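You operate a simulated robot arm through the tools that you are given. There is no shell and no other tool. Be economical: measure what you need, move in short steps, check, and stop when the job is done.

Carry out the task below with a simulated robot arm. There is one attempt and no reset: what you move stays moved.

JOB
Press the twist button two times. Press the reel button three times. Close the left drawer of the test bench. Open the right drawer of the test bench, take the card labelled "green" from the top of the sample table and leave it in the inside the right drawer of the test bench, then shut the drawer. Shut the right drawer of the workbench. Put the tote on the top of the workbench away on the top of the packing table. Take the blue sensor from the low shelf of the workbench and put it in the green tube tote. Any order will do.

The check looks at the end state, three seconds after you hand in, the way a careful person would. Anything else that was tipped, shoved, dropped, spilled or broken makes it a failure.

ROBOT AND FRAMES
A 7-joint arm with a two-finger gripper on a trunk, on a base that drives. Base frame: it is fixed to the floor where the robot stands at the start and does not move with it; the origin is under the middle of the robot, x ahead of it, y to its left, z up; the surface under the hand at the start is at about z = 0.918. Readings come in m, degrees, newtons and seconds.
With the tool pointing down near the work surface it reaches from about 0.3 to 0.76 m from the robot's upright axis, wherever it stands. Its first joint turns from -143.0 to 143.0 degrees. Places, roughly: card [0.5, 1.25, 1]; green tube tote (33x27x10 cm) [0.8, -3.8, 0.9]; inside the right drawer of the test bench [0.6, -0.3, 0.8]; left drawer of the test bench [0.4, 0.6, 0.8]; reel button [0.7, 0.5, 1.3]; right drawer of the test bench [0.5, -0.3, 0.8]; right drawer of the workbench [0.2, -5.4, 0.8]; sensor [0.25, -5.75, 0.25]; top of the packing table [-1.6, -2.1, 0.8]; tote [0.5, -5.75, 1]; twist button [0.5, -0.1, 0.9]. Payload 2.45 kg.
The tool frame sits at the grasp point between the pads (the TCP): z along the fingers, y along the line on which they close. The tips reach 0.026 m beyond it. The gripper opens to 0.096 m. The gripper's body begins 0.069 m behind the TCP.
Orientation is told as [roll, pitch, yaw] about the base's x, y, z axes, in that order, counted from this pose: with the fingers straight down and closing along the base's y, the tool's x points along the base's -x, its y along +y and its z along -z.

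CONTROLS
- The arm moves only by the tool apply_moves. Its argument "series" is a list of rows, each an object of numbers (a shift or turn left out is 0, a gripper value left out holds the last): "tx", "ty", "tz": the shift along the tool's x, y, z in m; "ax", "ay", "az": the turn, a rotation vector about the tool's x, y, z in degrees; "grip": the finger opening in m, from 0 to 0.096. In form: [{"tx": .., "ty": .., "tz": .., "ax": .., "ay": .., "az": .., "grip": ..}, ...]. A call has 1 to 8 rows; each row is the pose to reach, as a shift and turn from the pose commanded when the call began, along the tool's axes at that moment. Rows are played at 5 a second. More than 0.05 m and 8.6 degrees between two rows, or a gripper value outside its range, and nothing of the call is played. Where a pose cannot be reached the arm comes as near as it can. A force on the tool above 40 N (or 10 N above the force at the start of the call, whichever is more), or a blocked arm, ends the call early, and 0.2 s more pass. The fingers move at their own pace and stop on an object; they squeeze with about 40 N. The grip force told is the motor's: it shows also when the fingers shut on nothing. Time passes only in rows, and 0.2 s behind the last, so rows that repeat a pose let the fingers close. The reply holds the time, the measured pose of the TCP, the force on the tool along the base axes, the opening and the grip force, in the units named above and with some noise, with the torque about the TCP (base axes, N m) and any sound that the robot's microphone picked up.
- Cameras (640 x 400 px; columns grow to the right, rows downward): "scene" is now at [0.0317, 0.1974, 1.5045]; the picture's right is [0.22, -0.97, 0.00], its down [-0.67, -0.15, -0.73] and it looks along [0.71, 0.16, -0.68] (base axes); focal length 214 px, centre (320, 200). "wrist" rides on the gripper at [0.082, 0.003, -0.098] in the tool frame; the picture's right is [-0.04, 1.00, 0.00], its down [-0.73, -0.03, -0.68] and it looks along [-0.68, -0.03, 0.73] (tool axes); focal length 256 px, centre (320, 200).
- snapshot(camera): a new picture of that camera. It takes no simulated time.
- raise_lower(by): slides the trunk up (or, below 0, down) by that many m; the arm and the scene camera ride with it, the base frame stays. It gives what a move gives, with no picture.
- roll_base(legs): drives the robot by 1 to 6 legs, each [ahead, turn to the left] in m and degrees, along the robot's own axes; the way and the turn of a leg run together, so that a leg with both is an arc; at most 1.5 m and 180 degrees a leg. The arm and the cameras ride along, it lands a little off, and it stops where it bumps. It gives what a move gives.
- pan_tilt(pan, tilt): turns the head with the scene camera to pan (to the left, within 155 degrees either way) and tilt (down, from -29 to 69), counted from straight ahead of the robot. It gives what a move gives.
- locate(camera, pixels): for up to 12 pixels [column, row] of the newest picture of that camera ("zoom" is the newest enlarged one), the place [x, y, z] in the base frame of the surface seen there, good to about 0.002 m. It takes no simulated time.
- inspect(camera, box): a new picture of the part [left, top, right, bottom] of that camera's present view, enlarged. It takes no simulated time.
- sign_off(): hands the job in; it is judged then, once.

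Keep the steps short. Do not move on a guess: measure, check each grasp and each placing, and mend mistakes. In all there are 124 turns and 118 pictures (those below and enlarged ones count). Leave the gripper open and the arm clear of the work at the hand-in unless told otherwise, and finish with a single line.

The tools are called by a JSON object that holds its "method" and its "body". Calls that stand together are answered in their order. apply_moves: Moves the arm, as the interface text tells. Its arguments: {"type":"object","properties":{"series":{"type":"array"}},"required":["series"]} The other tools are called the same way: raise_lower (by) slides the trunk up or down; roll_base (legs) drives the base; pan_tilt (pan, tilt) turns the head that bears the scene camera; snapshot (camera) takes a picture; locate (camera, pixels) gives the place of the surface under pixels of a picture; inspect (camera, box) takes an enlarged picture of a part of a camera's view; sign_off () hands the job in.

At the start:

```text
time: 0.0
tcp_pos: [0.6337, 0.2267, 1.0003]
ee_rot: [0.0, -0.1, -0.1]
contact_force: [0.3, 0.3, 0.1]
wrist_torque: [0.02, 0.0, -0.01]
width: 0.0958
grasp_force: 0.1
trunk travel left (down, up): [-0.55, 0.09]
robot x, y, heading: [0.0011, -0.0035, -0.1]
head pan, tilt: [12.9, 43.1]
```

scene: 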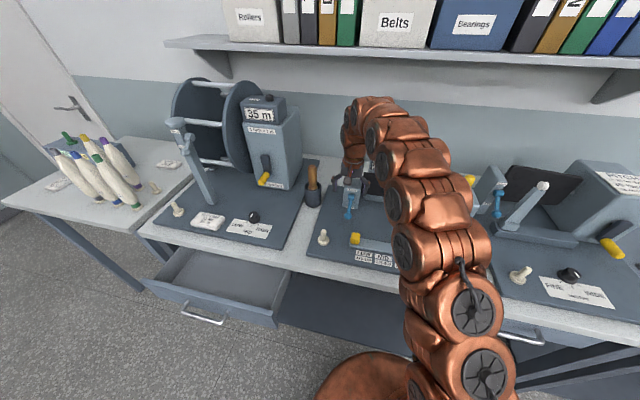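
wrist: 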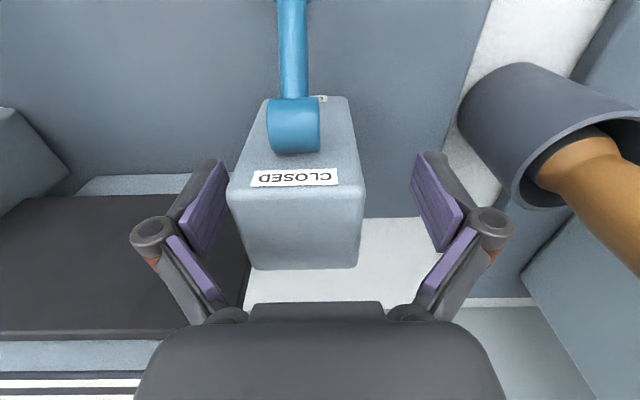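

I see three stations on the test bench: the reel on the left, the arm over the middle one, and the twist tester on the right. I'll enlarge the left and right parts and locate the buttons.

{"method": "inspect", "body": {"camera": "scene", "box": [140, 60, 340, 260]}}

{"method": "inspect", "body": {"camera": "scene", "box": [440, 140, 640, 340]}}

{"method": "locate", "body": {"camera": "scene", "pixels": [[270, 97], [256, 98], [254, 217], [264, 181], [570, 275], [521, 275], [612, 247], [205, 319], [522, 338], [325, 237], [177, 209], [285, 104]]}}

```text
2.00 times, centred on (240, 160) of scene
```

zoom: 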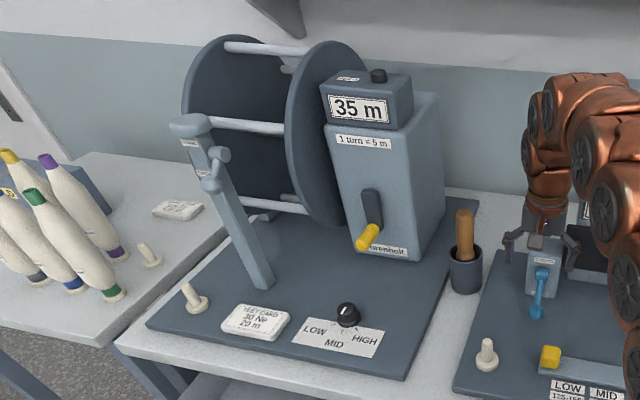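

```text
2.00 times, centred on (540, 240) of scene
```

zoom: 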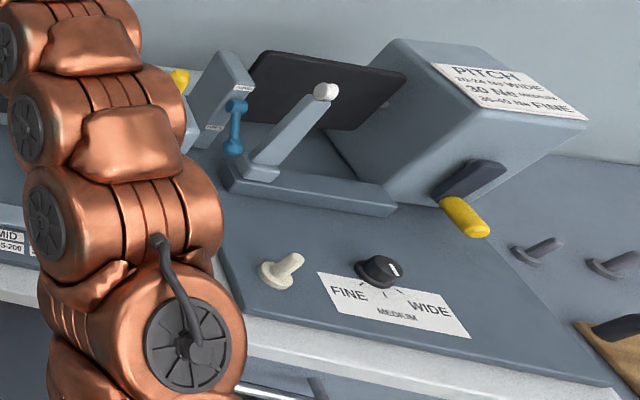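

```text
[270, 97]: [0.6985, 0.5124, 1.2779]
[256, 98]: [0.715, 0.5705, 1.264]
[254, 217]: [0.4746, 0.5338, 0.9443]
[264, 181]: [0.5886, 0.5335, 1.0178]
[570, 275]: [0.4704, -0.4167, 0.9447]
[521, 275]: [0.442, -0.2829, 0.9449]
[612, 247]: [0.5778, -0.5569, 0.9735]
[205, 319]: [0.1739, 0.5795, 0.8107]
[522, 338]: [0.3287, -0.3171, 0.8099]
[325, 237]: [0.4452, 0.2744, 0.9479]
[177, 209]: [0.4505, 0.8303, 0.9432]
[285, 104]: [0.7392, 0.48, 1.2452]
```

The reel button is the dark knob on the counter at pixel (270,97). The twist button is hidden behind the arm, so I'll raise the hand first. I'll also zoom in on the counter.

{"method": "inspect", "body": {"camera": "scene", "box": [225, 85, 305, 135]}}

{"method": "apply_moves", "body": {"series": [{"tz": -0.05}, {"tz": -0.1}, {"tz": -0.15}, {"tz": -0.2}, {"tz": -0.2, "tx": 0.04}, {"tz": -0.2, "tx": 0.08}, {"tz": -0.2, "tx": 0.12}, {"tz": -0.2, "tx": 0.16}]}}

```text
8.00 times, centred on (265, 110) of scene
```

zoom: 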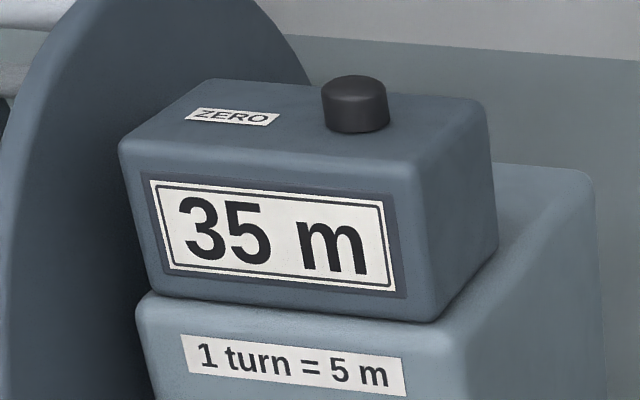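

```text
time: 1.8
tcp_pos: [0.4741, 0.225, 1.1984]
ee_rot: [0.0, -0.1, 0.0]
contact_force: [0.4, -0.1, -1.6]
wrist_torque: [-0.02, 0.04, 0.02]
width: 0.096
grasp_force: 0.0
out of reach, approached as far as the arm can: row 3, 4, 5, 6
trunk travel left (down, up): [-0.55, 0.09]
robot x, y, heading: [0.0003, -0.0025, 0.2]
head pan, tilt: [12.9, 43.1]
```

The reel counter's button is the black one beside "ZERO". Next I'll slide the hand to y ≈ -0.1 to look at the twist button.

{"method": "apply_moves", "body": {"series": [{"ty": -0.05, "grip": 0}, {"ty": -0.1}, {"ty": -0.15}, {"ty": -0.2}, {"ty": -0.25}, {"ty": -0.3}, {"ty": -0.33}]}}

{"method": "snapshot", "body": {"camera": "wrist"}}

{"method": "snapshot", "body": {"camera": "scene"}}

```text
time: 3.4
tcp_pos: [0.4758, -0.105, 1.2]
ee_rot: [0.1, 0.1, 0.0]
contact_force: [0.3, -0.2, -0.4]
wrist_torque: [0.01, 0.0, 0.0]
width: 0.0
grasp_force: 28.3
trunk travel left (down, up): [-0.55, 0.09]
robot x, y, heading: [-0.0004, -0.0058, -0.1]
head pan, tilt: [12.9, 43.1]
```

```text
112 pictures are left
```

wrist: 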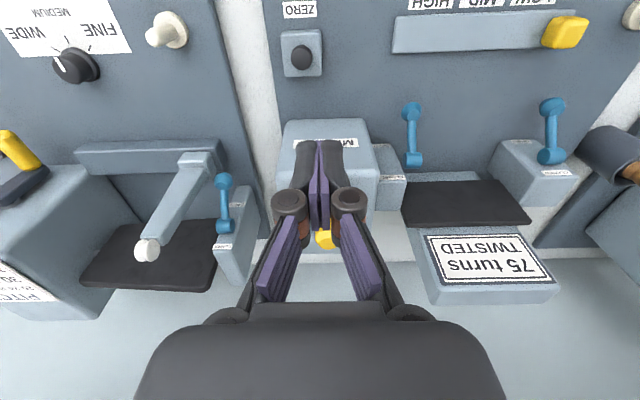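

```text
111 pictures are left
```

scene: 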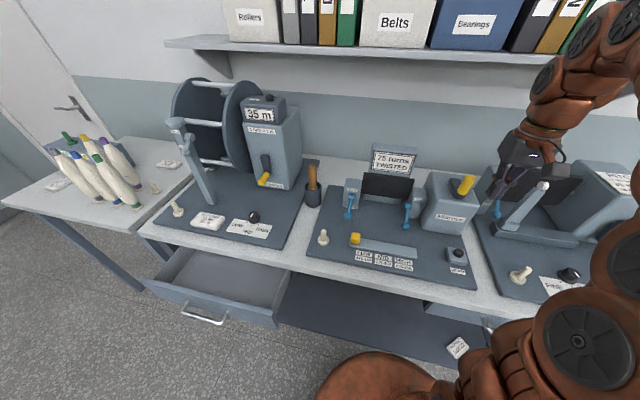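

The twist station reads "75 turns TWISTED". Its ZERO button is at wrist pixel (302,55), or (457,253) in the scene. I'll locate its top.

{"method": "locate", "body": {"camera": "wrist", "pixels": [[302, 53], [302, 58], [312, 75], [286, 40]]}}

{"method": "inspect", "body": {"camera": "scene", "box": [420, 225, 500, 275]}}

{"method": "locate", "body": {"camera": "scene", "pixels": [[205, 319], [175, 285], [200, 254], [268, 322], [270, 250], [268, 95], [140, 230], [420, 305], [495, 322], [460, 347]]}}

```text
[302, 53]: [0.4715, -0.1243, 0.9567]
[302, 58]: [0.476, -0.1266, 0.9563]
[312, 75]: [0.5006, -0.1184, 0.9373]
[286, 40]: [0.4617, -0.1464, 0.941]
```

```text
8.00 times, centred on (460, 250) of scene
```

zoom: 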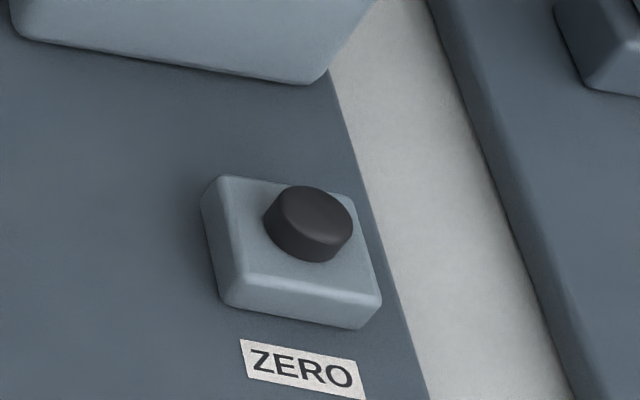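

```text
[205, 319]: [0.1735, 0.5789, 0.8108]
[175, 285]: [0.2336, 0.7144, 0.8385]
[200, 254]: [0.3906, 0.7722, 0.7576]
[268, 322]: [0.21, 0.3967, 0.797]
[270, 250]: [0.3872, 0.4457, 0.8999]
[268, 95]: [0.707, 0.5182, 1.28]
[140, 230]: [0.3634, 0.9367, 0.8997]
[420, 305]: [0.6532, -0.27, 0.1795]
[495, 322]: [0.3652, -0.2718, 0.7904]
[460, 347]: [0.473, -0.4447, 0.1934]
```

The button top centre is about (0.474, -0.126, 0.957). I'll bring the closed tips to about 1 cm above it.

{"method": "apply_moves", "body": {"series": [{"ty": -0.021, "tz": 0.04}, {"ty": -0.021, "tz": 0.09}, {"ty": -0.021, "tz": 0.14}, {"ty": -0.021, "tz": 0.18}, {"ty": -0.021, "tz": 0.205}, {"ty": -0.021, "tz": 0.205}]}}

{"method": "inspect", "body": {"camera": "wrist", "box": [240, 100, 400, 200]}}

```text
time: 4.8
tcp_pos: [0.4742, -0.126, 0.9922]
ee_rot: [0.0, 0.0, -0.1]
contact_force: [0.2, -0.2, 0.4]
wrist_torque: [-0.01, 0.02, -0.01]
width: 0.0001
grasp_force: 28.7
trunk travel left (down, up): [-0.55, 0.09]
robot x, y, heading: [0.0021, -0.0062, -0.1]
head pan, tilt: [12.9, 43.1]
```

```text
4.00 times, centred on (320, 150) of wrist
```

zoom: 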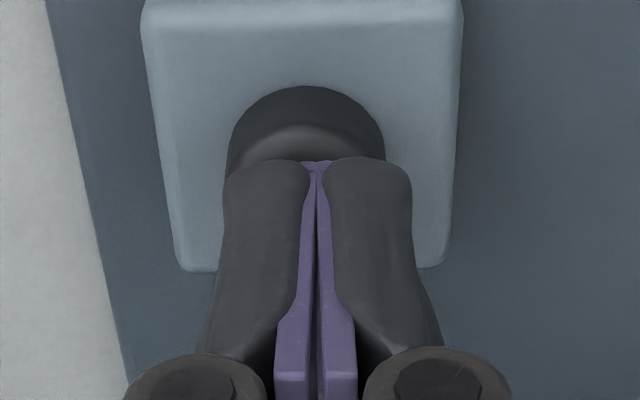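

The tips hang right over the button. I'll press slowly and watch for the force and a click.

{"method": "apply_moves", "body": {"series": [{"tz": 0.005}, {"tz": 0.009}, {"tz": 0.012}, {"tz": 0.014}, {"tz": 0.016}]}}

```text
time: 6.0
tcp_pos: [0.4762, -0.1248, 0.9783]
ee_rot: [0.0, 0.1, 0.0]
contact_force: [0.1, -0.2, 0.7]
wrist_torque: [-0.02, -0.02, 0.02]
width: 0.0
grasp_force: 28.3
trunk travel left (down, up): [-0.55, 0.09]
robot x, y, heading: [-0.0005, -0.006, -0.2]
head pan, tilt: [12.9, 43.1]
```

No force yet, with the tips at about 0.952. I'll go on a few mm.

{"method": "apply_moves", "body": {"series": [{"tz": 0.002}, {"tz": 0.004}, {"tz": 0.006}]}}

```text
time: 6.8
tcp_pos: [0.4751, -0.126, 0.9732]
ee_rot: [0.0, 0.0, 0.0]
contact_force: [2.0, 0.3, 6.9]
wrist_torque: [-0.02, -0.07, 0.02]
width: 0.0002
grasp_force: 28.6
trunk travel left (down, up): [-0.55, 0.09]
robot x, y, heading: [0.0033, -0.0013, 0.1]
head pan, tilt: [12.9, 43.1]
heard: click
```

I heard a click under 7 N, so that's one press. I'll release to about 15 mm above and look at the display.

{"method": "apply_moves", "body": {"series": [{"tz": -0.006}, {"tz": -0.012}, {"tz": -0.016}]}}

{"method": "inspect", "body": {"camera": "scene", "box": [340, 135, 500, 275]}}

```text
time: 7.6
tcp_pos: [0.4749, -0.125, 0.9892]
ee_rot: [0.0, 0.0, 0.0]
contact_force: [0.1, -0.4, 0.7]
wrist_torque: [0.0, -0.01, 0.0]
width: 0.0
grasp_force: 28.8
trunk travel left (down, up): [-0.55, 0.09]
robot x, y, heading: [-0.0008, -0.0026, 0.1]
head pan, tilt: [12.9, 43.1]
```

```text
2.86 times, centred on (420, 205) of scene
```

zoom: 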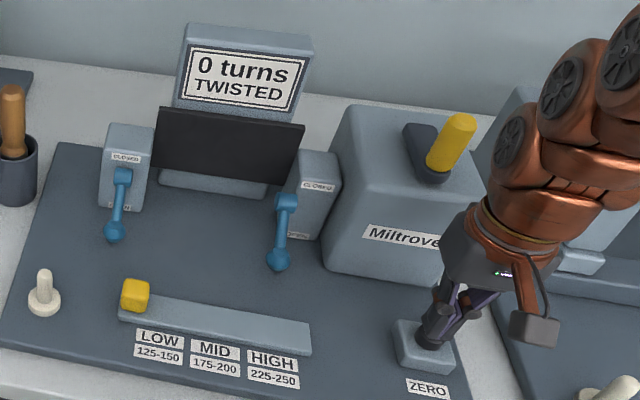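

The display went to "0 turns", so the press registered. I'll do the second press to the same depth.

{"method": "apply_moves", "body": {"series": [{"tz": 0.006}, {"tz": 0.012}, {"tz": 0.016}, {"tz": 0.01}, {"tz": 0.0}, {"tz": -0.04}, {"tz": -0.09}, {"tz": -0.14}]}}

```text
time: 9.4
tcp_pos: [0.4764, -0.1265, 1.1304]
ee_rot: [0.1, 0.1, 0.0]
contact_force: [0.5, 0.2, 0.9]
wrist_torque: [-0.04, 0.01, 0.01]
width: 0.0003
grasp_force: 28.7
trunk travel left (down, up): [-0.55, 0.09]
robot x, y, heading: [0.001, -0.0009, 0.2]
head pan, tilt: [12.9, 43.1]
heard: click
```

That's two clicks, so the twist button is done. Next I'll close the left drawer by pushing its handle, which sits at (0.174, 0.579, 0.81). I'll carry the closed gripper around at height.

{"method": "apply_moves", "body": {"series": [{"tx": 0.016, "ty": 0.047}, {"tx": 0.032, "ty": 0.094}, {"tx": 0.047, "ty": 0.141}, {"tx": 0.063, "ty": 0.188}, {"tx": 0.079, "ty": 0.235}, {"tx": 0.094, "ty": 0.282}, {"tx": 0.11, "ty": 0.329}, {"tx": 0.126, "ty": 0.376}]}}

{"method": "apply_moves", "body": {"series": [{"tx": 0.028, "ty": 0.041}, {"tx": 0.056, "ty": 0.082}, {"tx": 0.084, "ty": 0.123}, {"tx": 0.112, "ty": 0.164}, {"tx": 0.14, "ty": 0.205}, {"tx": 0.168, "ty": 0.246}, {"tx": 0.196, "ty": 0.287}, {"tx": 0.224, "ty": 0.328}]}}

{"method": "snapshot", "body": {"camera": "scene"}}

{"method": "snapshot", "body": {"camera": "wrist"}}

```text
time: 11.2
tcp_pos: [0.349, 0.2539, 1.1292]
ee_rot: [0.0, 0.0, -0.1]
contact_force: [0.6, -0.2, 0.3]
wrist_torque: [0.03, 0.05, -0.02]
width: 0.0
grasp_force: 28.2
trunk travel left (down, up): [-0.55, 0.09]
robot x, y, heading: [-0.0015, -0.0018, -0.0]
head pan, tilt: [12.9, 43.1]
```

```text
time: 13.0
tcp_pos: [0.1263, 0.5781, 1.1279]
ee_rot: [-0.2, 0.0, -0.2]
contact_force: [0.8, 0.6, 0.2]
wrist_torque: [-0.02, 0.02, 0.0]
width: 0.0
grasp_force: 28.4
trunk travel left (down, up): [-0.55, 0.09]
robot x, y, heading: [-0.0002, -0.0045, 0.4]
head pan, tilt: [12.9, 43.1]
```

```text
107 pictures are left
```

scene: 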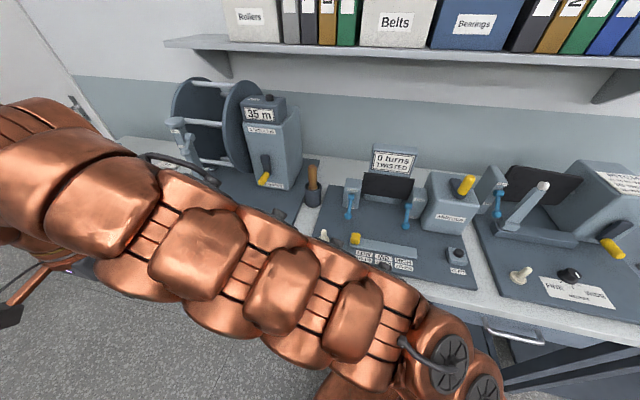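

```text
106 pictures are left
```

wrist: 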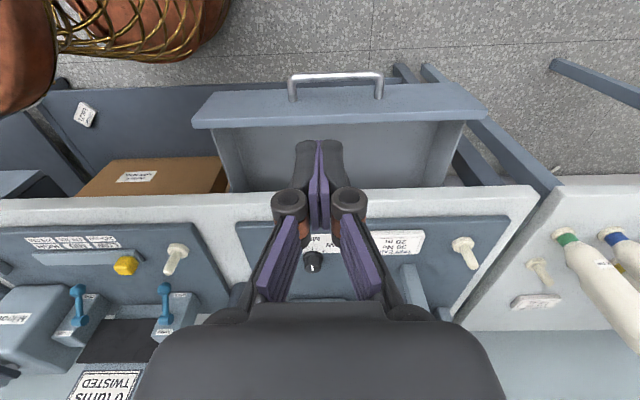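

I can see the left drawer and its handle at wrist pixel (335,78). I'll locate the handle and the front panel.

{"method": "locate", "body": {"camera": "wrist", "pixels": [[335, 76], [310, 76], [365, 76], [335, 90], [335, 108], [335, 190], [215, 100], [470, 98]]}}

```text
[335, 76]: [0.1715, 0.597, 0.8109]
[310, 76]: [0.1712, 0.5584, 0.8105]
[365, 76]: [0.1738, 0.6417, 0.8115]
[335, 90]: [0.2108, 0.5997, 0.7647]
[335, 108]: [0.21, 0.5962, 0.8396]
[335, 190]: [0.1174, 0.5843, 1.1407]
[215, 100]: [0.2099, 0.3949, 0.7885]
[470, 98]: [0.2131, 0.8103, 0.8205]
```

The handle bar is at x = 0.172, y ≈ 0.6, z = 0.81, and the panel is at x = 0.21. I'll lower in front of it to TCP z = 0.82.

{"method": "apply_moves", "body": {"series": [{"ty": 0.02, "tz": 0.045, "tx": 0.01}, {"ty": 0.02, "tz": 0.09, "tx": 0.01}, {"ty": 0.02, "tz": 0.135, "tx": 0.01}, {"ty": 0.02, "tz": 0.18, "tx": 0.01}, {"ty": 0.02, "tz": 0.225, "tx": 0.01}, {"ty": 0.02, "tz": 0.27, "tx": 0.01}, {"ty": 0.02, "tz": 0.308, "tx": 0.01}]}}

{"method": "snapshot", "body": {"camera": "wrist"}}

```text
refused: row 1 steps farther than a row can; nothing moved
```

```text
105 pictures are left
```

wrist: 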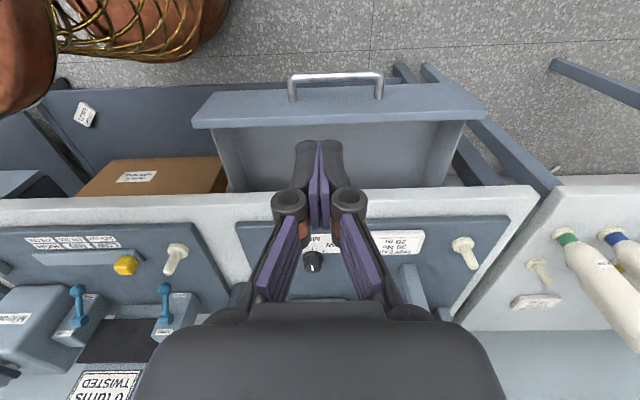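

The call was refused because the first step was too long. I'll resend it with a smaller first row.

{"method": "apply_moves", "body": {"series": [{"ty": 0.02, "tz": 0.035, "tx": 0.01}, {"ty": 0.02, "tz": 0.08, "tx": 0.01}, {"ty": 0.02, "tz": 0.125, "tx": 0.01}, {"ty": 0.02, "tz": 0.17, "tx": 0.01}, {"ty": 0.02, "tz": 0.215, "tx": 0.01}, {"ty": 0.02, "tz": 0.262, "tx": 0.01}, {"ty": 0.02, "tz": 0.308, "tx": 0.01}]}}

{"method": "snapshot", "body": {"camera": "wrist"}}

```text
time: 14.6
tcp_pos: [0.116, 0.6024, 0.8186]
ee_rot: [0.0, -0.1, 0.0]
contact_force: [-0.8, 0.7, -0.8]
wrist_torque: [0.05, 0.01, 0.02]
width: 0.0003
grasp_force: 28.8
trunk travel left (down, up): [-0.55, 0.09]
robot x, y, heading: [-0.0015, -0.0056, 0.3]
head pan, tilt: [12.9, 43.1]
```

```text
104 pictures are left
```

wrist: 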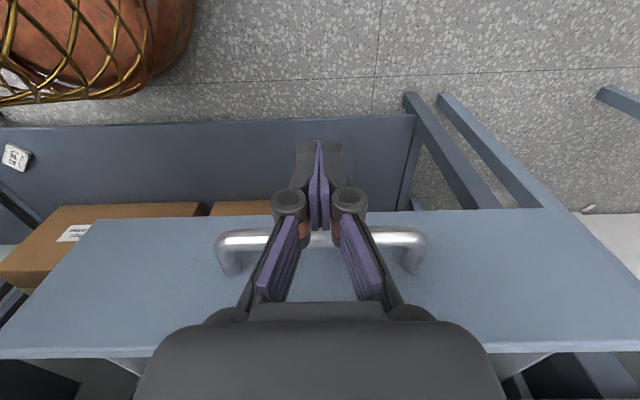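

The fingers are in front of the handle. I'll push along +x in short steps.

{"method": "apply_moves", "body": {"series": [{"tx": -0.03}, {"tx": -0.055}, {"tx": -0.08}, {"tx": -0.105}, {"tx": -0.13}, {"tx": -0.155}, {"tx": -0.175}, {"tx": -0.185}]}}

{"method": "snapshot", "body": {"camera": "wrist"}}

```text
time: 16.4
tcp_pos: [0.3017, 0.5983, 0.8215]
ee_rot: [0.0, 0.1, -0.1]
contact_force: [-1.0, 0.1, -0.4]
wrist_torque: [0.02, 0.01, 0.0]
width: 0.0
grasp_force: 28.4
trunk travel left (down, up): [-0.55, 0.09]
robot x, y, heading: [0.0005, -0.0036, -0.0]
head pan, tilt: [12.9, 43.1]
```

```text
103 pictures are left
```

wrist: 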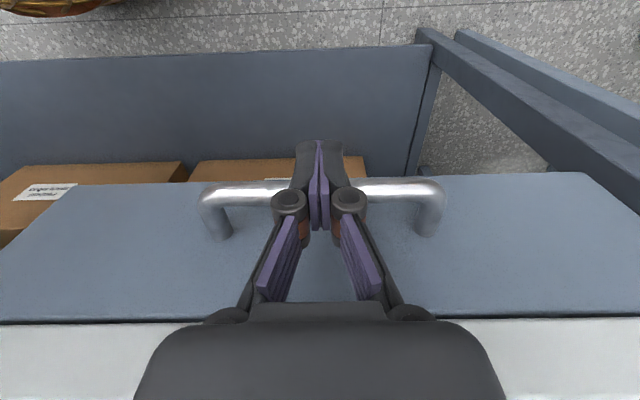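

The drawer is nearly closed and there's no strong force yet. I'll push until it seats.

{"method": "apply_moves", "body": {"series": [{"tx": -0.006}, {"tx": -0.011}, {"tx": -0.016}, {"tx": -0.021}, {"tx": -0.025}]}}

{"method": "snapshot", "body": {"camera": "wrist"}}

{"method": "locate", "body": {"camera": "wrist", "pixels": [[250, 190], [400, 190], [200, 280], [450, 280], [200, 345]]}}

```text
time: 17.6
tcp_pos: [0.3156, 0.5988, 0.8217]
ee_rot: [-0.3, 0.4, 0.4]
contact_force: [-9.6, -10.3, 13.6]
wrist_torque: [0.5, -0.25, -0.47]
width: 0.0
grasp_force: 28.5
trunk travel left (down, up): [-0.55, 0.09]
robot x, y, heading: [0.0011, -0.0038, -0.0]
head pan, tilt: [12.9, 43.1]
stopped in row 5: the force on the tool passed its limit at 45 N (the readings are from after the stop); the commanded pose is now the measured one
```

```text
102 pictures are left
```

wrist: 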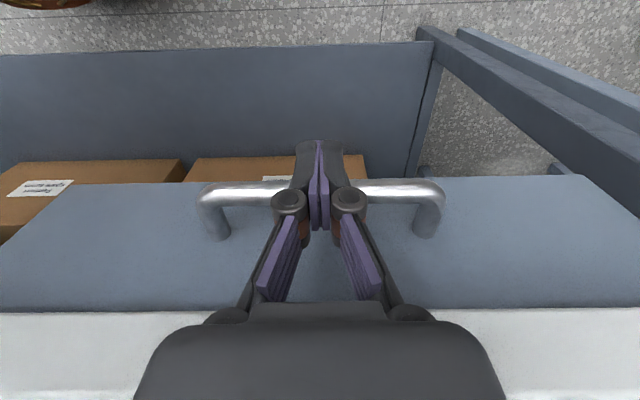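

```text
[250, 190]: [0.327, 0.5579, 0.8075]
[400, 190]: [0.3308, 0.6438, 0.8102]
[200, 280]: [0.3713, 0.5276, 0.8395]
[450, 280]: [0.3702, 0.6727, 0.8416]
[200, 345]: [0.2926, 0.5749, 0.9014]
```

The handle is now at x ≈ 0.329, the same as the closed right drawer, so the left drawer is shut. I'll back off and raise the hand.

{"method": "apply_moves", "body": {"series": [{"tx": 0.04}, {"tx": 0.06, "tz": -0.04}, {"tx": 0.06, "tz": -0.09}, {"tx": 0.06, "tz": -0.14}, {"tx": 0.06, "tz": -0.19}, {"tx": 0.06, "tz": -0.24}, {"tx": 0.06, "tz": -0.29}, {"tx": 0.06, "tz": -0.34}]}}

{"method": "apply_moves", "body": {"series": [{"tx": -0.02, "ty": -0.045}, {"tx": -0.04, "ty": -0.09}, {"tx": -0.06, "ty": -0.135}, {"tx": -0.08, "ty": -0.18}, {"tx": -0.1, "ty": -0.225}, {"tx": -0.12, "ty": -0.27}, {"tx": -0.13, "ty": -0.315}, {"tx": -0.13, "ty": -0.36}]}}

{"method": "raise_lower", "body": {"by": 0.09}}

{"method": "snapshot", "body": {"camera": "scene"}}

```text
time: 19.4
tcp_pos: [0.2591, 0.5977, 1.1106]
ee_rot: [-0.3, 0.5, 0.2]
contact_force: [1.8, -1.1, 0.0]
wrist_torque: [0.08, 0.12, -0.01]
width: 0.0001
grasp_force: 28.2
out of reach, approached as far as the arm can: row 8
trunk travel left (down, up): [-0.55, 0.09]
robot x, y, heading: [0.0016, -0.0046, -0.1]
head pan, tilt: [12.9, 43.1]
```

```text
time: 21.1
tcp_pos: [0.3938, 0.2397, 1.1104]
ee_rot: [-0.3, 0.4, 0.3]
contact_force: [-0.1, 0.4, -0.2]
wrist_torque: [-0.05, 0.01, -0.01]
width: 0.0003
grasp_force: 28.3
trunk travel left (down, up): [-0.55, 0.09]
robot x, y, heading: [-0.0041, -0.0012, 0.1]
head pan, tilt: [12.9, 43.1]
```

```text
time: 22.4
tcp_pos: [0.3925, 0.2406, 1.1992]
ee_rot: [-0.3, 0.4, 0.3]
contact_force: [-0.5, -0.4, -0.1]
wrist_torque: [-0.02, 0.01, -0.01]
width: 0.0001
grasp_force: 28.7
trunk travel left (down, up): [-0.64, 0.0]
robot x, y, heading: [-0.0003, -0.002, -0.1]
head pan, tilt: [12.9, 43.1]
```

```text
101 pictures are left
```

scene: 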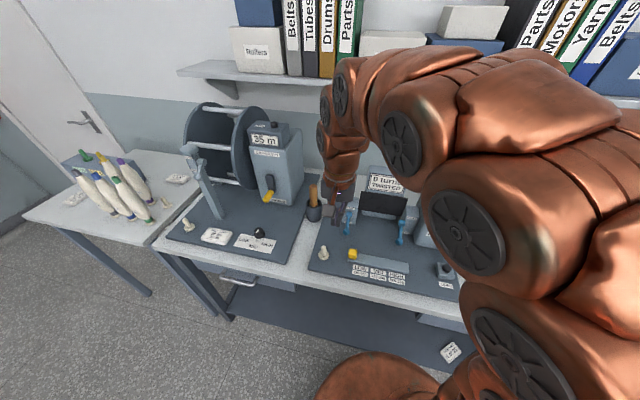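

The left drawer is shut and the trunk is fully up. The reel button is too far from here. I'll check the guide post and shelf heights before driving along the bench.

{"method": "locate", "body": {"camera": "scene", "pixels": [[190, 150], [196, 165], [220, 215], [200, 72], [240, 82], [265, 125], [272, 126], [90, 155], [60, 190], [180, 178], [283, 135], [232, 281]]}}

{"method": "inspect", "body": {"camera": "scene", "box": [40, 140, 200, 240]}}

```text
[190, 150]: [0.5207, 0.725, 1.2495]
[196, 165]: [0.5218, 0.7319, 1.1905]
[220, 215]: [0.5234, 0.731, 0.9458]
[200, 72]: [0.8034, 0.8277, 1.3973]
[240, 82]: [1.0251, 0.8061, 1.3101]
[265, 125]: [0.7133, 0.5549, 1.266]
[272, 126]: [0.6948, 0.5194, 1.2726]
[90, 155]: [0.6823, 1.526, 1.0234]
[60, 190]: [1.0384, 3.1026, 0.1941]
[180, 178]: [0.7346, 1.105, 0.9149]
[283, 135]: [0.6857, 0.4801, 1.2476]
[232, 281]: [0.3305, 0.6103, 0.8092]
```

```text
4.00 times, centred on (120, 190) of scene
```

zoom: 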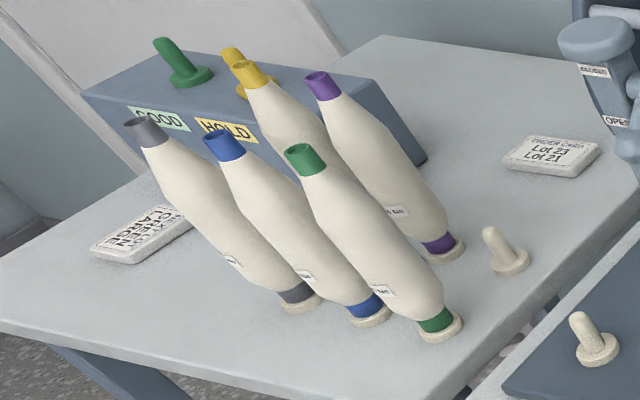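

The guide post stands at (0.52, 0.73) up to z = 1.25, and the shelf edge is near x = 0.80 at z = 1.40. I'll centre the hand ahead of the robot, then drive 0.38 m to the left along the bench.

{"method": "apply_moves", "body": {"series": [{"ty": -0.05}, {"ty": -0.1}, {"ty": -0.15}, {"ty": -0.2}, {"ty": -0.24}]}}

{"method": "roll_base", "body": {"legs": [[0, 90], [0.38, 0], [0, -90]]}}

{"method": "pan_tilt", "body": {"pan": 35, "tilt": 25}}

{"method": "snapshot", "body": {"camera": "scene"}}

```text
time: 23.6
tcp_pos: [0.3949, -0.001, 1.202]
ee_rot: [-0.3, 0.3, 0.2]
contact_force: [-0.3, 0.2, 0.7]
wrist_torque: [-0.02, 0.02, -0.02]
width: 0.0
grasp_force: 28.6
trunk travel left (down, up): [-0.64, 0.0]
robot x, y, heading: [0.0029, -0.0026, 0.3]
head pan, tilt: [12.9, 43.1]
```

```text
time: 33.7
tcp_pos: [0.3968, 0.3652, 1.2018]
ee_rot: [-0.3, 0.4, -2.1]
contact_force: [-0.4, -0.5, 0.3]
wrist_torque: [0.01, -0.01, 0.01]
width: 0.0003
grasp_force: 28.3
trunk travel left (down, up): [-0.64, 0.0]
robot x, y, heading: [0.001, 0.3804, -2.1]
head pan, tilt: [12.9, 43.1]
```

```text
time: 34.6
tcp_pos: [0.3961, 0.366, 1.2011]
ee_rot: [-0.1, 0.4, -2.0]
contact_force: [-0.1, 0.0, -0.4]
wrist_torque: [-0.04, 0.03, 0.0]
width: 0.0
grasp_force: 28.4
trunk travel left (down, up): [-0.64, 0.0]
robot x, y, heading: [0.0029, 0.3752, -1.9]
head pan, tilt: [35.0, 25.0]
```

```text
99 pictures are left
```

scene: 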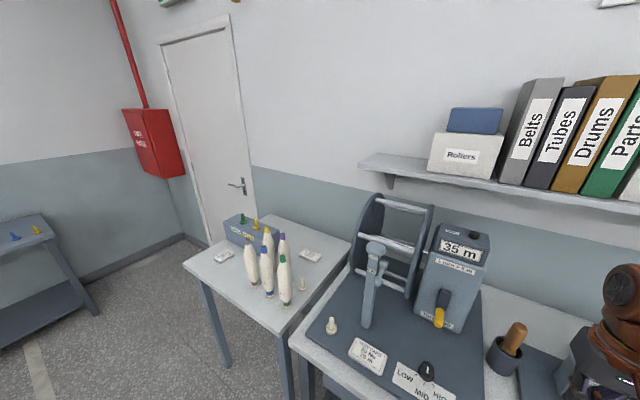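

The button is at pixel (472,234). I'll locate it, then tilt the hand 45° forward while moving up and ahead, since a straight-down tool can't reach that height.

{"method": "locate", "body": {"camera": "scene", "pixels": [[472, 233], [475, 234], [455, 232], [480, 247]]}}

{"method": "apply_moves", "body": {"series": [{"tx": -0.015, "ty": 0.015, "tz": -0.02, "ay": -8}, {"tx": -0.03, "ty": 0.03, "tz": -0.04, "ay": -16}, {"tx": -0.045, "ty": 0.045, "tz": -0.06, "ay": -24}, {"tx": -0.06, "ty": 0.06, "tz": -0.08, "ay": -32}, {"tx": -0.08, "ty": 0.075, "tz": -0.1, "ay": -40}, {"tx": -0.1, "ty": 0.09, "tz": -0.12, "ay": -45}, {"tx": -0.12, "ty": 0.105, "tz": -0.14, "ay": -45}, {"tx": -0.13, "ty": 0.13, "tz": -0.16, "ay": -45}]}}

{"method": "snapshot", "body": {"camera": "wrist"}}

```text
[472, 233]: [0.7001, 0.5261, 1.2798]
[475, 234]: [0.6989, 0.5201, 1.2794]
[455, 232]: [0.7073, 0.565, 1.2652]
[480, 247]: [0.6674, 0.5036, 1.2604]
```

```text
time: 36.4
tcp_pos: [0.5309, 0.493, 1.3632]
ee_rot: [-0.2, -44.7, -1.7]
contact_force: [-0.8, -0.1, -0.1]
wrist_torque: [-0.01, 0.03, 0.04]
width: 0.0001
grasp_force: 28.3
trunk travel left (down, up): [-0.64, 0.0]
robot x, y, heading: [0.0021, 0.3784, -1.9]
head pan, tilt: [35.0, 25.0]
```

```text
98 pictures are left
```

wrist: 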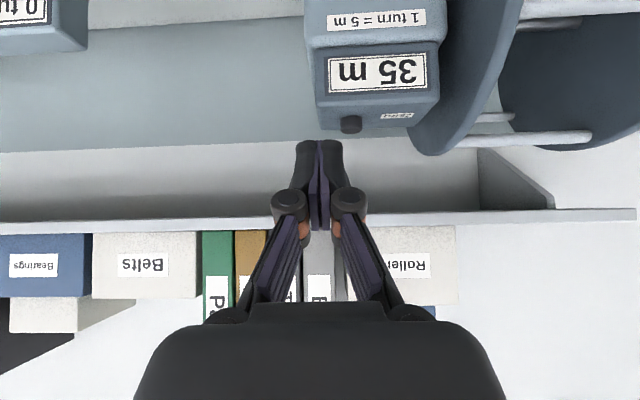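

The tilted hand fits. The button top centre is about (0.70, 0.520, 1.28). I'll bring the tips to about 2 cm above it.

{"method": "apply_moves", "body": {"series": [{"tx": -0.025, "ty": 0.01, "tz": 0.025}, {"tx": -0.05, "ty": 0.02, "tz": 0.06}, {"tx": -0.075, "ty": 0.03, "tz": 0.1}, {"tx": -0.0863, "ty": 0.0317, "tz": 0.1329}, {"tx": -0.0863, "ty": 0.0317, "tz": 0.1329}]}}

{"method": "snapshot", "body": {"camera": "wrist"}}

{"method": "inspect", "body": {"camera": "scene", "box": [420, 190, 540, 290]}}

```text
time: 37.6
tcp_pos: [0.6892, 0.5175, 1.3275]
ee_rot: [-0.5, -44.6, -1.8]
contact_force: [0.1, 0.3, -0.5]
wrist_torque: [0.02, -0.01, 0.0]
width: 0.0
grasp_force: 28.2
trunk travel left (down, up): [-0.64, 0.0]
robot x, y, heading: [-0.0004, 0.3794, -2.1]
head pan, tilt: [35.0, 25.0]
```

```text
97 pictures are left
```

wrist: 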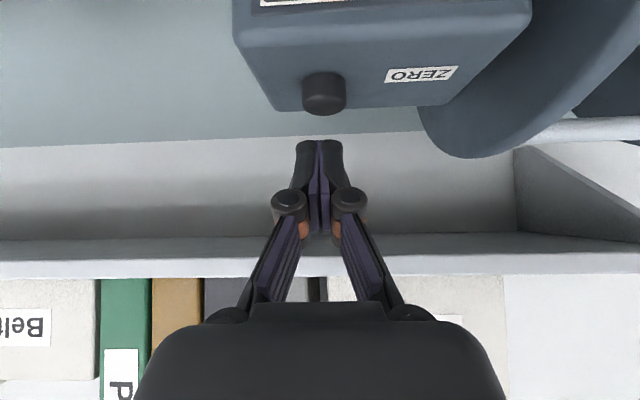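

```text
4.00 times, centred on (480, 240) of scene
```

zoom: 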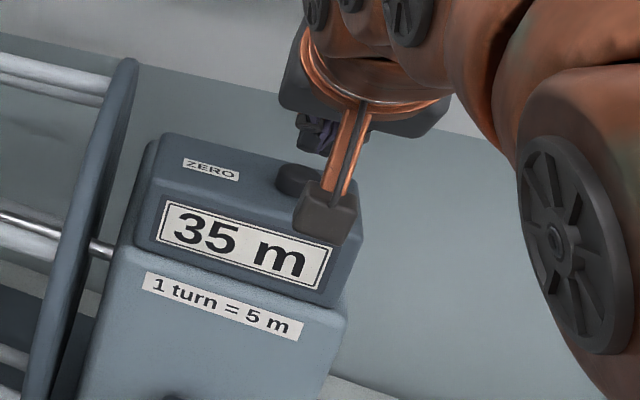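

The button lines up with the fingers: column 324 against 320. I'll press straight down in small steps.

{"method": "apply_moves", "body": {"series": [{"tx": 0.007, "tz": 0.007}, {"tx": 0.012, "tz": 0.012}, {"tx": 0.0145, "tz": 0.0145}, {"tx": 0.016, "tz": 0.016}]}}

{"method": "inspect", "body": {"camera": "wrist", "box": [240, 60, 400, 160]}}

```text
time: 38.6
tcp_pos: [0.6884, 0.5183, 1.3041]
ee_rot: [-0.5, -44.7, -1.6]
contact_force: [-0.1, 0.0, 0.3]
wrist_torque: [-0.01, 0.01, 0.01]
width: 0.0004
grasp_force: 28.9
trunk travel left (down, up): [-0.64, 0.0]
robot x, y, heading: [0.0047, 0.3771, -2.1]
head pan, tilt: [35.0, 25.0]
```

```text
4.00 times, centred on (320, 110) of wrist
```

zoom: 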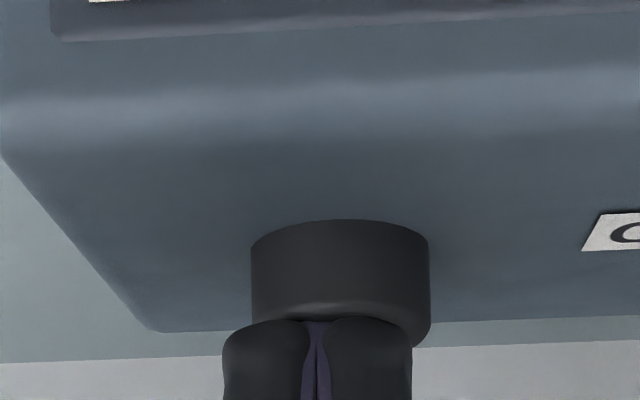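

The tips are nearly on the button, with no force yet. I'll go a few mm further.

{"method": "apply_moves", "body": {"series": [{"tx": 0.0015, "tz": 0.0015}, {"tx": 0.003, "tz": 0.003}, {"tx": 0.0045, "tz": 0.0045}, {"tx": 0.006, "tz": 0.006}]}}

```text
time: 39.6
tcp_pos: [0.6864, 0.518, 1.2966]
ee_rot: [-0.4, -44.8, -1.8]
contact_force: [0.2, -2.1, 13.8]
wrist_torque: [0.01, -0.14, -0.02]
width: 0.0061
grasp_force: 28.4
trunk travel left (down, up): [-0.64, 0.0]
robot x, y, heading: [-0.0001, 0.3796, -2.1]
head pan, tilt: [35.0, 25.0]
heard: click
```

A click at 13.8 N makes one press. I'll lift by 15 mm and read the display.

{"method": "apply_moves", "body": {"series": [{"tx": -0.004, "tz": -0.004}, {"tx": -0.008, "tz": -0.008}, {"tx": -0.011, "tz": -0.011, "grip": 0}]}}

{"method": "inspect", "body": {"camera": "scene", "box": [420, 190, 540, 290]}}

```text
time: 40.4
tcp_pos: [0.6883, 0.5184, 1.3075]
ee_rot: [-0.4, -44.6, -1.7]
contact_force: [0.3, 0.5, 0.7]
wrist_torque: [0.0, 0.01, -0.03]
width: 0.0002
grasp_force: 28.7
trunk travel left (down, up): [-0.64, 0.0]
robot x, y, heading: [0.0026, 0.3821, -2.0]
head pan, tilt: [35.0, 25.0]
```

```text
4.00 times, centred on (480, 240) of scene
```

zoom: 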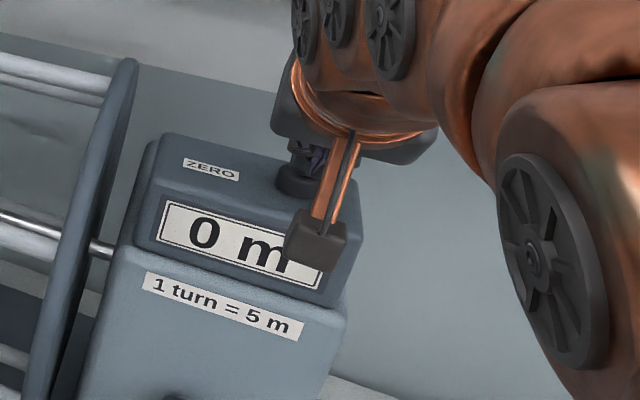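

The display reads 0 m. Now the second press and release.

{"method": "apply_moves", "body": {"series": [{"tx": -0.004, "tz": -0.004}, {"tx": 0.004, "tz": 0.004}, {"tx": 0.008, "tz": 0.008}, {"tx": 0.011, "tz": 0.011}, {"tx": 0.004, "tz": 0.004}, {"tx": -0.004, "tz": -0.004}]}}

{"method": "apply_moves", "body": {"series": [{"tx": 0.004, "tz": 0.004}, {"tx": 0.008, "tz": 0.008}, {"tx": 0.012, "tz": 0.012}, {"tx": 0.015, "tz": 0.015}, {"tx": 0.004, "tz": 0.004}, {"tx": -0.004, "tz": -0.004}, {"tx": -0.015, "tz": -0.015}]}}

```text
time: 41.8
tcp_pos: [0.6877, 0.5176, 1.3154]
ee_rot: [-0.4, -44.5, -1.7]
contact_force: [-0.4, -0.2, 0.3]
wrist_torque: [0.02, -0.03, 0.0]
width: 0.0
grasp_force: 28.4
trunk travel left (down, up): [-0.64, 0.0]
robot x, y, heading: [0.002, 0.3792, -2.2]
head pan, tilt: [35.0, 25.0]
heard: click
```

```text
time: 43.4
tcp_pos: [0.6882, 0.518, 1.3377]
ee_rot: [-0.3, -44.6, -1.8]
contact_force: [-0.3, -0.6, -0.2]
wrist_torque: [-0.01, -0.01, 0.02]
width: 0.0001
grasp_force: 28.5
trunk travel left (down, up): [-0.64, 0.0]
robot x, y, heading: [0.0015, 0.3789, -2.0]
head pan, tilt: [35.0, 25.0]
heard: click
```

That makes three clicks, so the reel button is done. I'll retract the hand and meanwhile look at the cards on the sample table, at pixels (223,256) and (310,255).

{"method": "apply_moves", "body": {"series": [{"tx": 0.02, "ty": -0.01, "tz": -0.033}, {"tx": 0.04, "ty": -0.02, "tz": -0.066}, {"tx": 0.06, "ty": -0.025, "tz": -0.1}, {"tx": 0.075, "ty": -0.03, "tz": -0.14}, {"tx": 0.085, "ty": -0.03, "tz": -0.18}]}}

{"method": "inspect", "body": {"camera": "scene", "box": [190, 210, 340, 310]}}

{"method": "inspect", "body": {"camera": "scene", "box": [290, 235, 350, 275]}}

{"method": "inspect", "body": {"camera": "scene", "box": [200, 240, 250, 275]}}

```text
time: 44.6
tcp_pos: [0.503, 0.4952, 1.4051]
ee_rot: [-0.4, -44.6, -1.6]
contact_force: [0.6, 0.6, 0.6]
wrist_torque: [-0.03, 0.02, 0.02]
width: 0.0
grasp_force: 28.9
trunk travel left (down, up): [-0.64, 0.0]
robot x, y, heading: [0.0002, 0.3796, -2.0]
head pan, tilt: [35.0, 25.0]
```

```text
4.00 times, centred on (265, 260) of scene
```

zoom: 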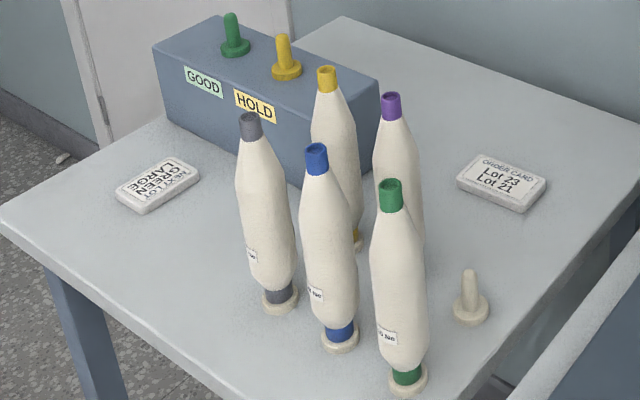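

```text
10.00 times, centred on (320, 255) of scene
```

zoom: 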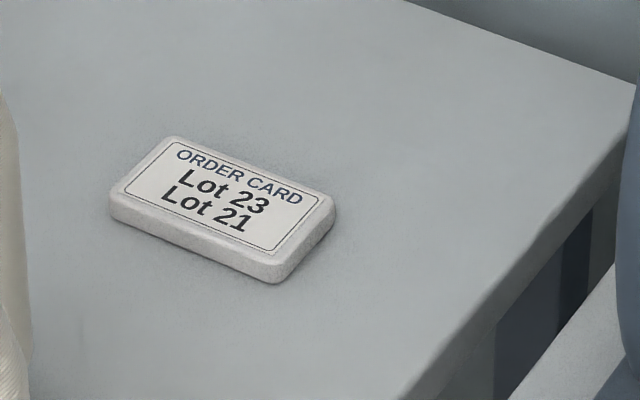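

```text
11.43 times, centred on (225, 258) of scene
```

zoom: 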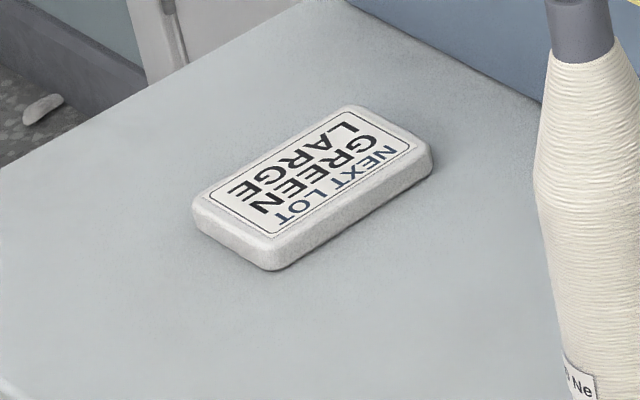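

The card reading "NEXT LOT GREEN LARGE" at scene pixel (225,257) is the one. I'll locate its corners in the zoom.

{"method": "locate", "body": {"camera": "zoom", "pixels": [[200, 202], [268, 240], [425, 145], [350, 112], [310, 175], [30, 200], [100, 260], [560, 300]]}}

{"method": "apply_moves", "body": {"series": [{"tx": 0.0, "tz": -0.03, "ay": 8}, {"tx": 0.01, "tz": -0.06, "ay": 16}, {"tx": 0.02, "tz": -0.08, "ay": 24}, {"tx": 0.03, "tz": -0.09, "ay": 32}, {"tx": 0.05, "tz": -0.09, "ay": 40}, {"tx": 0.07, "tz": -0.08, "ay": 44.5}, {"tx": 0.1, "tz": -0.06, "ay": 44.5}]}}

```text
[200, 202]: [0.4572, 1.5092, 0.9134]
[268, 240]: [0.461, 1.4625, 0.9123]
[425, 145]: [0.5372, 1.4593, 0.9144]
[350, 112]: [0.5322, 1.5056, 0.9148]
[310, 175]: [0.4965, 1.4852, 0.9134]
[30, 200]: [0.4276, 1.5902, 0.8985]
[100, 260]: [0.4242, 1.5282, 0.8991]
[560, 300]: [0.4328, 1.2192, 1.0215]
```

```text
time: 46.2
tcp_pos: [0.3794, 0.4977, 1.3659]
ee_rot: [-0.3, -0.2, -1.9]
contact_force: [-1.5, -0.6, 0.3]
wrist_torque: [0.01, -0.16, -0.02]
width: 0.0
grasp_force: 28.5
out of reach, approached as far as the arm can: row 4, 5, 6, 7
trunk travel left (down, up): [-0.64, 0.0]
robot x, y, heading: [0.0062, 0.3777, -2.0]
head pan, tilt: [35.0, 25.0]
```

The green card is centred at (0.497, 1.484) with its top at z = 0.914. It is about 47 mm wide along y. First I'll open the right drawer, so I'm driving to y ≈ 0.2 and lowering the trunk.

{"method": "roll_base", "body": {"legs": [[0, -88], [0.18, 0], [0, 90]]}}

{"method": "raise_lower", "body": {"by": -0.09}}

{"method": "pan_tilt", "body": {"pan": -40, "tilt": 45}}

{"method": "snapshot", "body": {"camera": "scene"}}

```text
time: 55.2
tcp_pos: [0.3762, 0.3298, 1.3651]
ee_rot: [-0.2, -0.1, 0.2]
contact_force: [0.7, -0.7, 0.1]
wrist_torque: [0.0, 0.01, 0.0]
width: 0.0001
grasp_force: 28.3
trunk travel left (down, up): [-0.64, 0.0]
robot x, y, heading: [-0.0009, 0.1971, 0.2]
head pan, tilt: [35.0, 25.0]
```

```text
time: 56.5
tcp_pos: [0.3777, 0.3306, 1.2754]
ee_rot: [-0.2, -0.1, 0.3]
contact_force: [-0.3, 0.4, -0.4]
wrist_torque: [-0.02, -0.02, 0.0]
width: 0.0001
grasp_force: 28.3
trunk travel left (down, up): [-0.55, 0.09]
robot x, y, heading: [0.0018, 0.1978, -0.1]
head pan, tilt: [35.0, 25.0]
```

```text
time: 58.0
tcp_pos: [0.3774, 0.3299, 1.2767]
ee_rot: [-0.2, -0.1, 0.2]
contact_force: [0.1, -0.1, 0.6]
wrist_torque: [-0.02, 0.0, 0.02]
width: 0.0
grasp_force: 28.0
trunk travel left (down, up): [-0.55, 0.09]
robot x, y, heading: [0.0028, 0.1969, 0.2]
head pan, tilt: [-40.0, 45.0]
```

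```text
90 pictures are left
```

scene: 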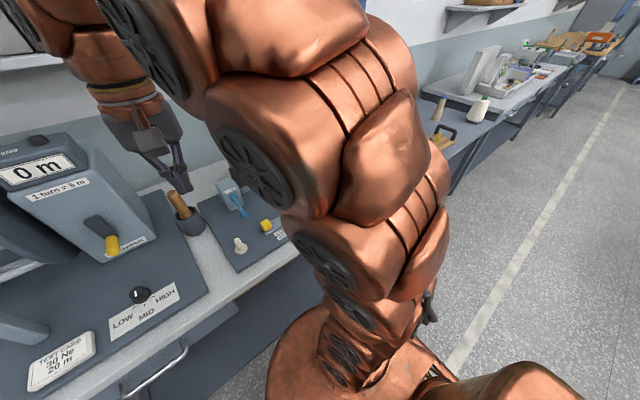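

I'll bring the hand over the right drawer, first along y and then slightly back, to view its handle with the wrist camera.

{"method": "apply_moves", "body": {"series": [{"ty": -0.05}, {"ty": -0.1}, {"ty": -0.15}, {"ty": -0.2}, {"ty": -0.25}, {"ty": -0.3}, {"ty": -0.35}, {"ty": -0.4}]}}

{"method": "apply_moves", "body": {"series": [{"ty": -0.035, "tz": 0.03, "tx": 0.01}, {"ty": -0.07, "tz": 0.06, "tx": 0.03}, {"ty": -0.105, "tz": 0.09, "tx": 0.045}, {"ty": -0.14, "tz": 0.12, "tx": 0.06}, {"ty": -0.175, "tz": 0.15, "tx": 0.075}, {"ty": -0.21, "tz": 0.17, "tx": 0.09}, {"ty": -0.245, "tz": 0.17, "tx": 0.105}]}}

{"method": "snapshot", "body": {"camera": "wrist"}}

```text
time: 59.8
tcp_pos: [0.3788, -0.0825, 1.2412]
ee_rot: [0.0, 0.0, 0.2]
contact_force: [0.2, -2.0, -0.2]
wrist_torque: [0.18, 0.0, 0.02]
width: 0.0001
grasp_force: 28.7
out of reach, approached as far as the arm can: row 7, 8
trunk travel left (down, up): [-0.55, 0.09]
robot x, y, heading: [-0.0002, 0.1974, 0.1]
head pan, tilt: [-40.0, 45.0]
```

```text
refused: row 2 steps farther than a row can; nothing moved
```

```text
89 pictures are left
```

wrist: 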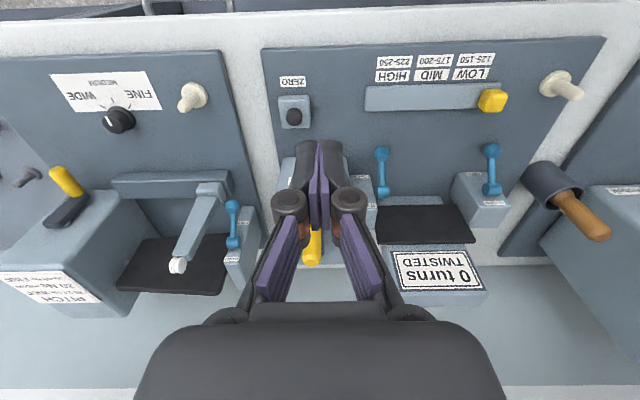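

The second call was refused for its step size. I'll resend with even steps.

{"method": "apply_moves", "body": {"series": [{"tx": 0.017, "ty": -0.034, "tz": 0.019}, {"tx": 0.034, "ty": -0.067, "tz": 0.037}, {"tx": 0.051, "ty": -0.101, "tz": 0.056}, {"tx": 0.069, "ty": -0.134, "tz": 0.074}, {"tx": 0.086, "ty": -0.168, "tz": 0.093}, {"tx": 0.103, "ty": -0.201, "tz": 0.111}, {"tx": 0.12, "ty": -0.235, "tz": 0.13}]}}

{"method": "snapshot", "body": {"camera": "wrist"}}

```text
time: 61.4
tcp_pos: [0.261, -0.313, 1.1136]
ee_rot: [-0.3, -0.1, 0.2]
contact_force: [-0.1, -0.2, 0.1]
wrist_torque: [-0.01, 0.01, 0.01]
width: 0.0003
grasp_force: 28.6
trunk travel left (down, up): [-0.55, 0.09]
robot x, y, heading: [0.0025, 0.1988, 0.2]
head pan, tilt: [-40.0, 45.0]
```

```text
88 pictures are left
```

wrist: 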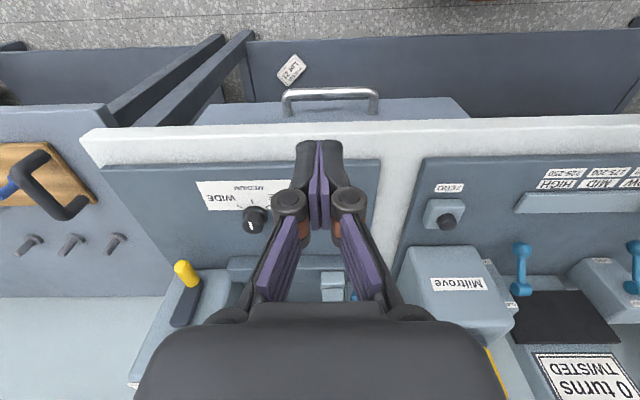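

{"method": "locate", "body": {"camera": "wrist", "pixels": [[330, 93], [300, 93], [360, 93], [287, 105], [374, 105], [330, 106], [250, 118], [200, 121], [200, 127], [350, 121], [350, 130]]}}

```text
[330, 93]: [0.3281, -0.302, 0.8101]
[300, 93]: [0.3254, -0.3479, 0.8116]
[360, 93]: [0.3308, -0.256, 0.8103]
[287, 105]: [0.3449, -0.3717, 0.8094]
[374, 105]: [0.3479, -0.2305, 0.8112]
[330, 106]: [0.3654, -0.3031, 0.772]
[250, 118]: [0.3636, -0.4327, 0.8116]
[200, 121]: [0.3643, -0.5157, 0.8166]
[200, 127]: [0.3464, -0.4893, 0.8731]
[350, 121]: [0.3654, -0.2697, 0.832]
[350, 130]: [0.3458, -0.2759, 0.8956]
```

The bench top's front edge (x ≈ 0.346, z 0.87–0.90) overhangs. The bar is at x = 0.328, z = 0.81, with its middle at y = -0.30. A straight-down grip behind the bar won't fit, so I'll yaw the hand -90° and then tilt it 45° forward to grip the bar.

{"method": "apply_moves", "body": {"series": [{"az": 8.5, "grip": 0.03}, {"az": 17}, {"az": 25.5}, {"az": 34}, {"az": 42.5}, {"az": 51}, {"az": 59.5}, {"az": 68}]}}

{"method": "apply_moves", "body": {"series": [{"az": 8.5}, {"az": 17}, {"az": 22}]}}

{"method": "apply_moves", "body": {"series": [{"ax": -8, "ty": -0.02, "tz": 0.03}, {"ax": -16, "ty": -0.03, "tz": 0.07}, {"ax": -24, "ty": -0.03, "tz": 0.11}, {"ax": -32, "ty": -0.03, "tz": 0.15}, {"ax": -40, "ty": -0.03, "tz": 0.19}, {"ax": -45, "ty": -0.03, "tz": 0.22}]}}

{"method": "snapshot", "body": {"camera": "wrist"}}

```text
time: 63.2
tcp_pos: [0.262, -0.3138, 1.1158]
ee_rot: [0.0, -0.3, -67.9]
contact_force: [0.9, -0.1, 0.3]
wrist_torque: [-0.01, 0.02, 0.02]
width: 0.0301
grasp_force: 0.0
trunk travel left (down, up): [-0.55, 0.09]
robot x, y, heading: [0.0028, 0.1981, 0.1]
head pan, tilt: [-40.0, 45.0]
```

```text
time: 64.0
tcp_pos: [0.2606, -0.3143, 1.1157]
ee_rot: [0.1, -0.2, -89.9]
contact_force: [1.1, 0.4, 0.0]
wrist_torque: [-0.03, -0.01, 0.02]
width: 0.0297
grasp_force: 0.2
trunk travel left (down, up): [-0.55, 0.09]
robot x, y, heading: [0.0002, 0.1964, -0.2]
head pan, tilt: [-40.0, 45.0]
```

```text
time: 65.4
tcp_pos: [0.2309, -0.3145, 0.8956]
ee_rot: [45.1, -0.3, -89.7]
contact_force: [0.1, 0.7, -0.9]
wrist_torque: [-0.01, 0.04, 0.0]
width: 0.03
grasp_force: 0.0
trunk travel left (down, up): [-0.55, 0.09]
robot x, y, heading: [0.0019, 0.2026, 0.0]
head pan, tilt: [-40.0, 45.0]
```

```text
87 pictures are left
```

wrist: 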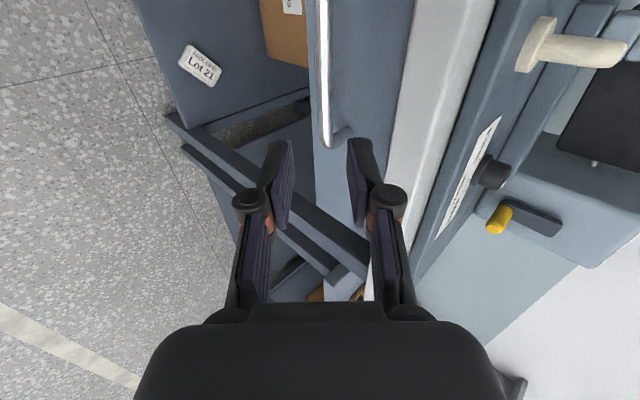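

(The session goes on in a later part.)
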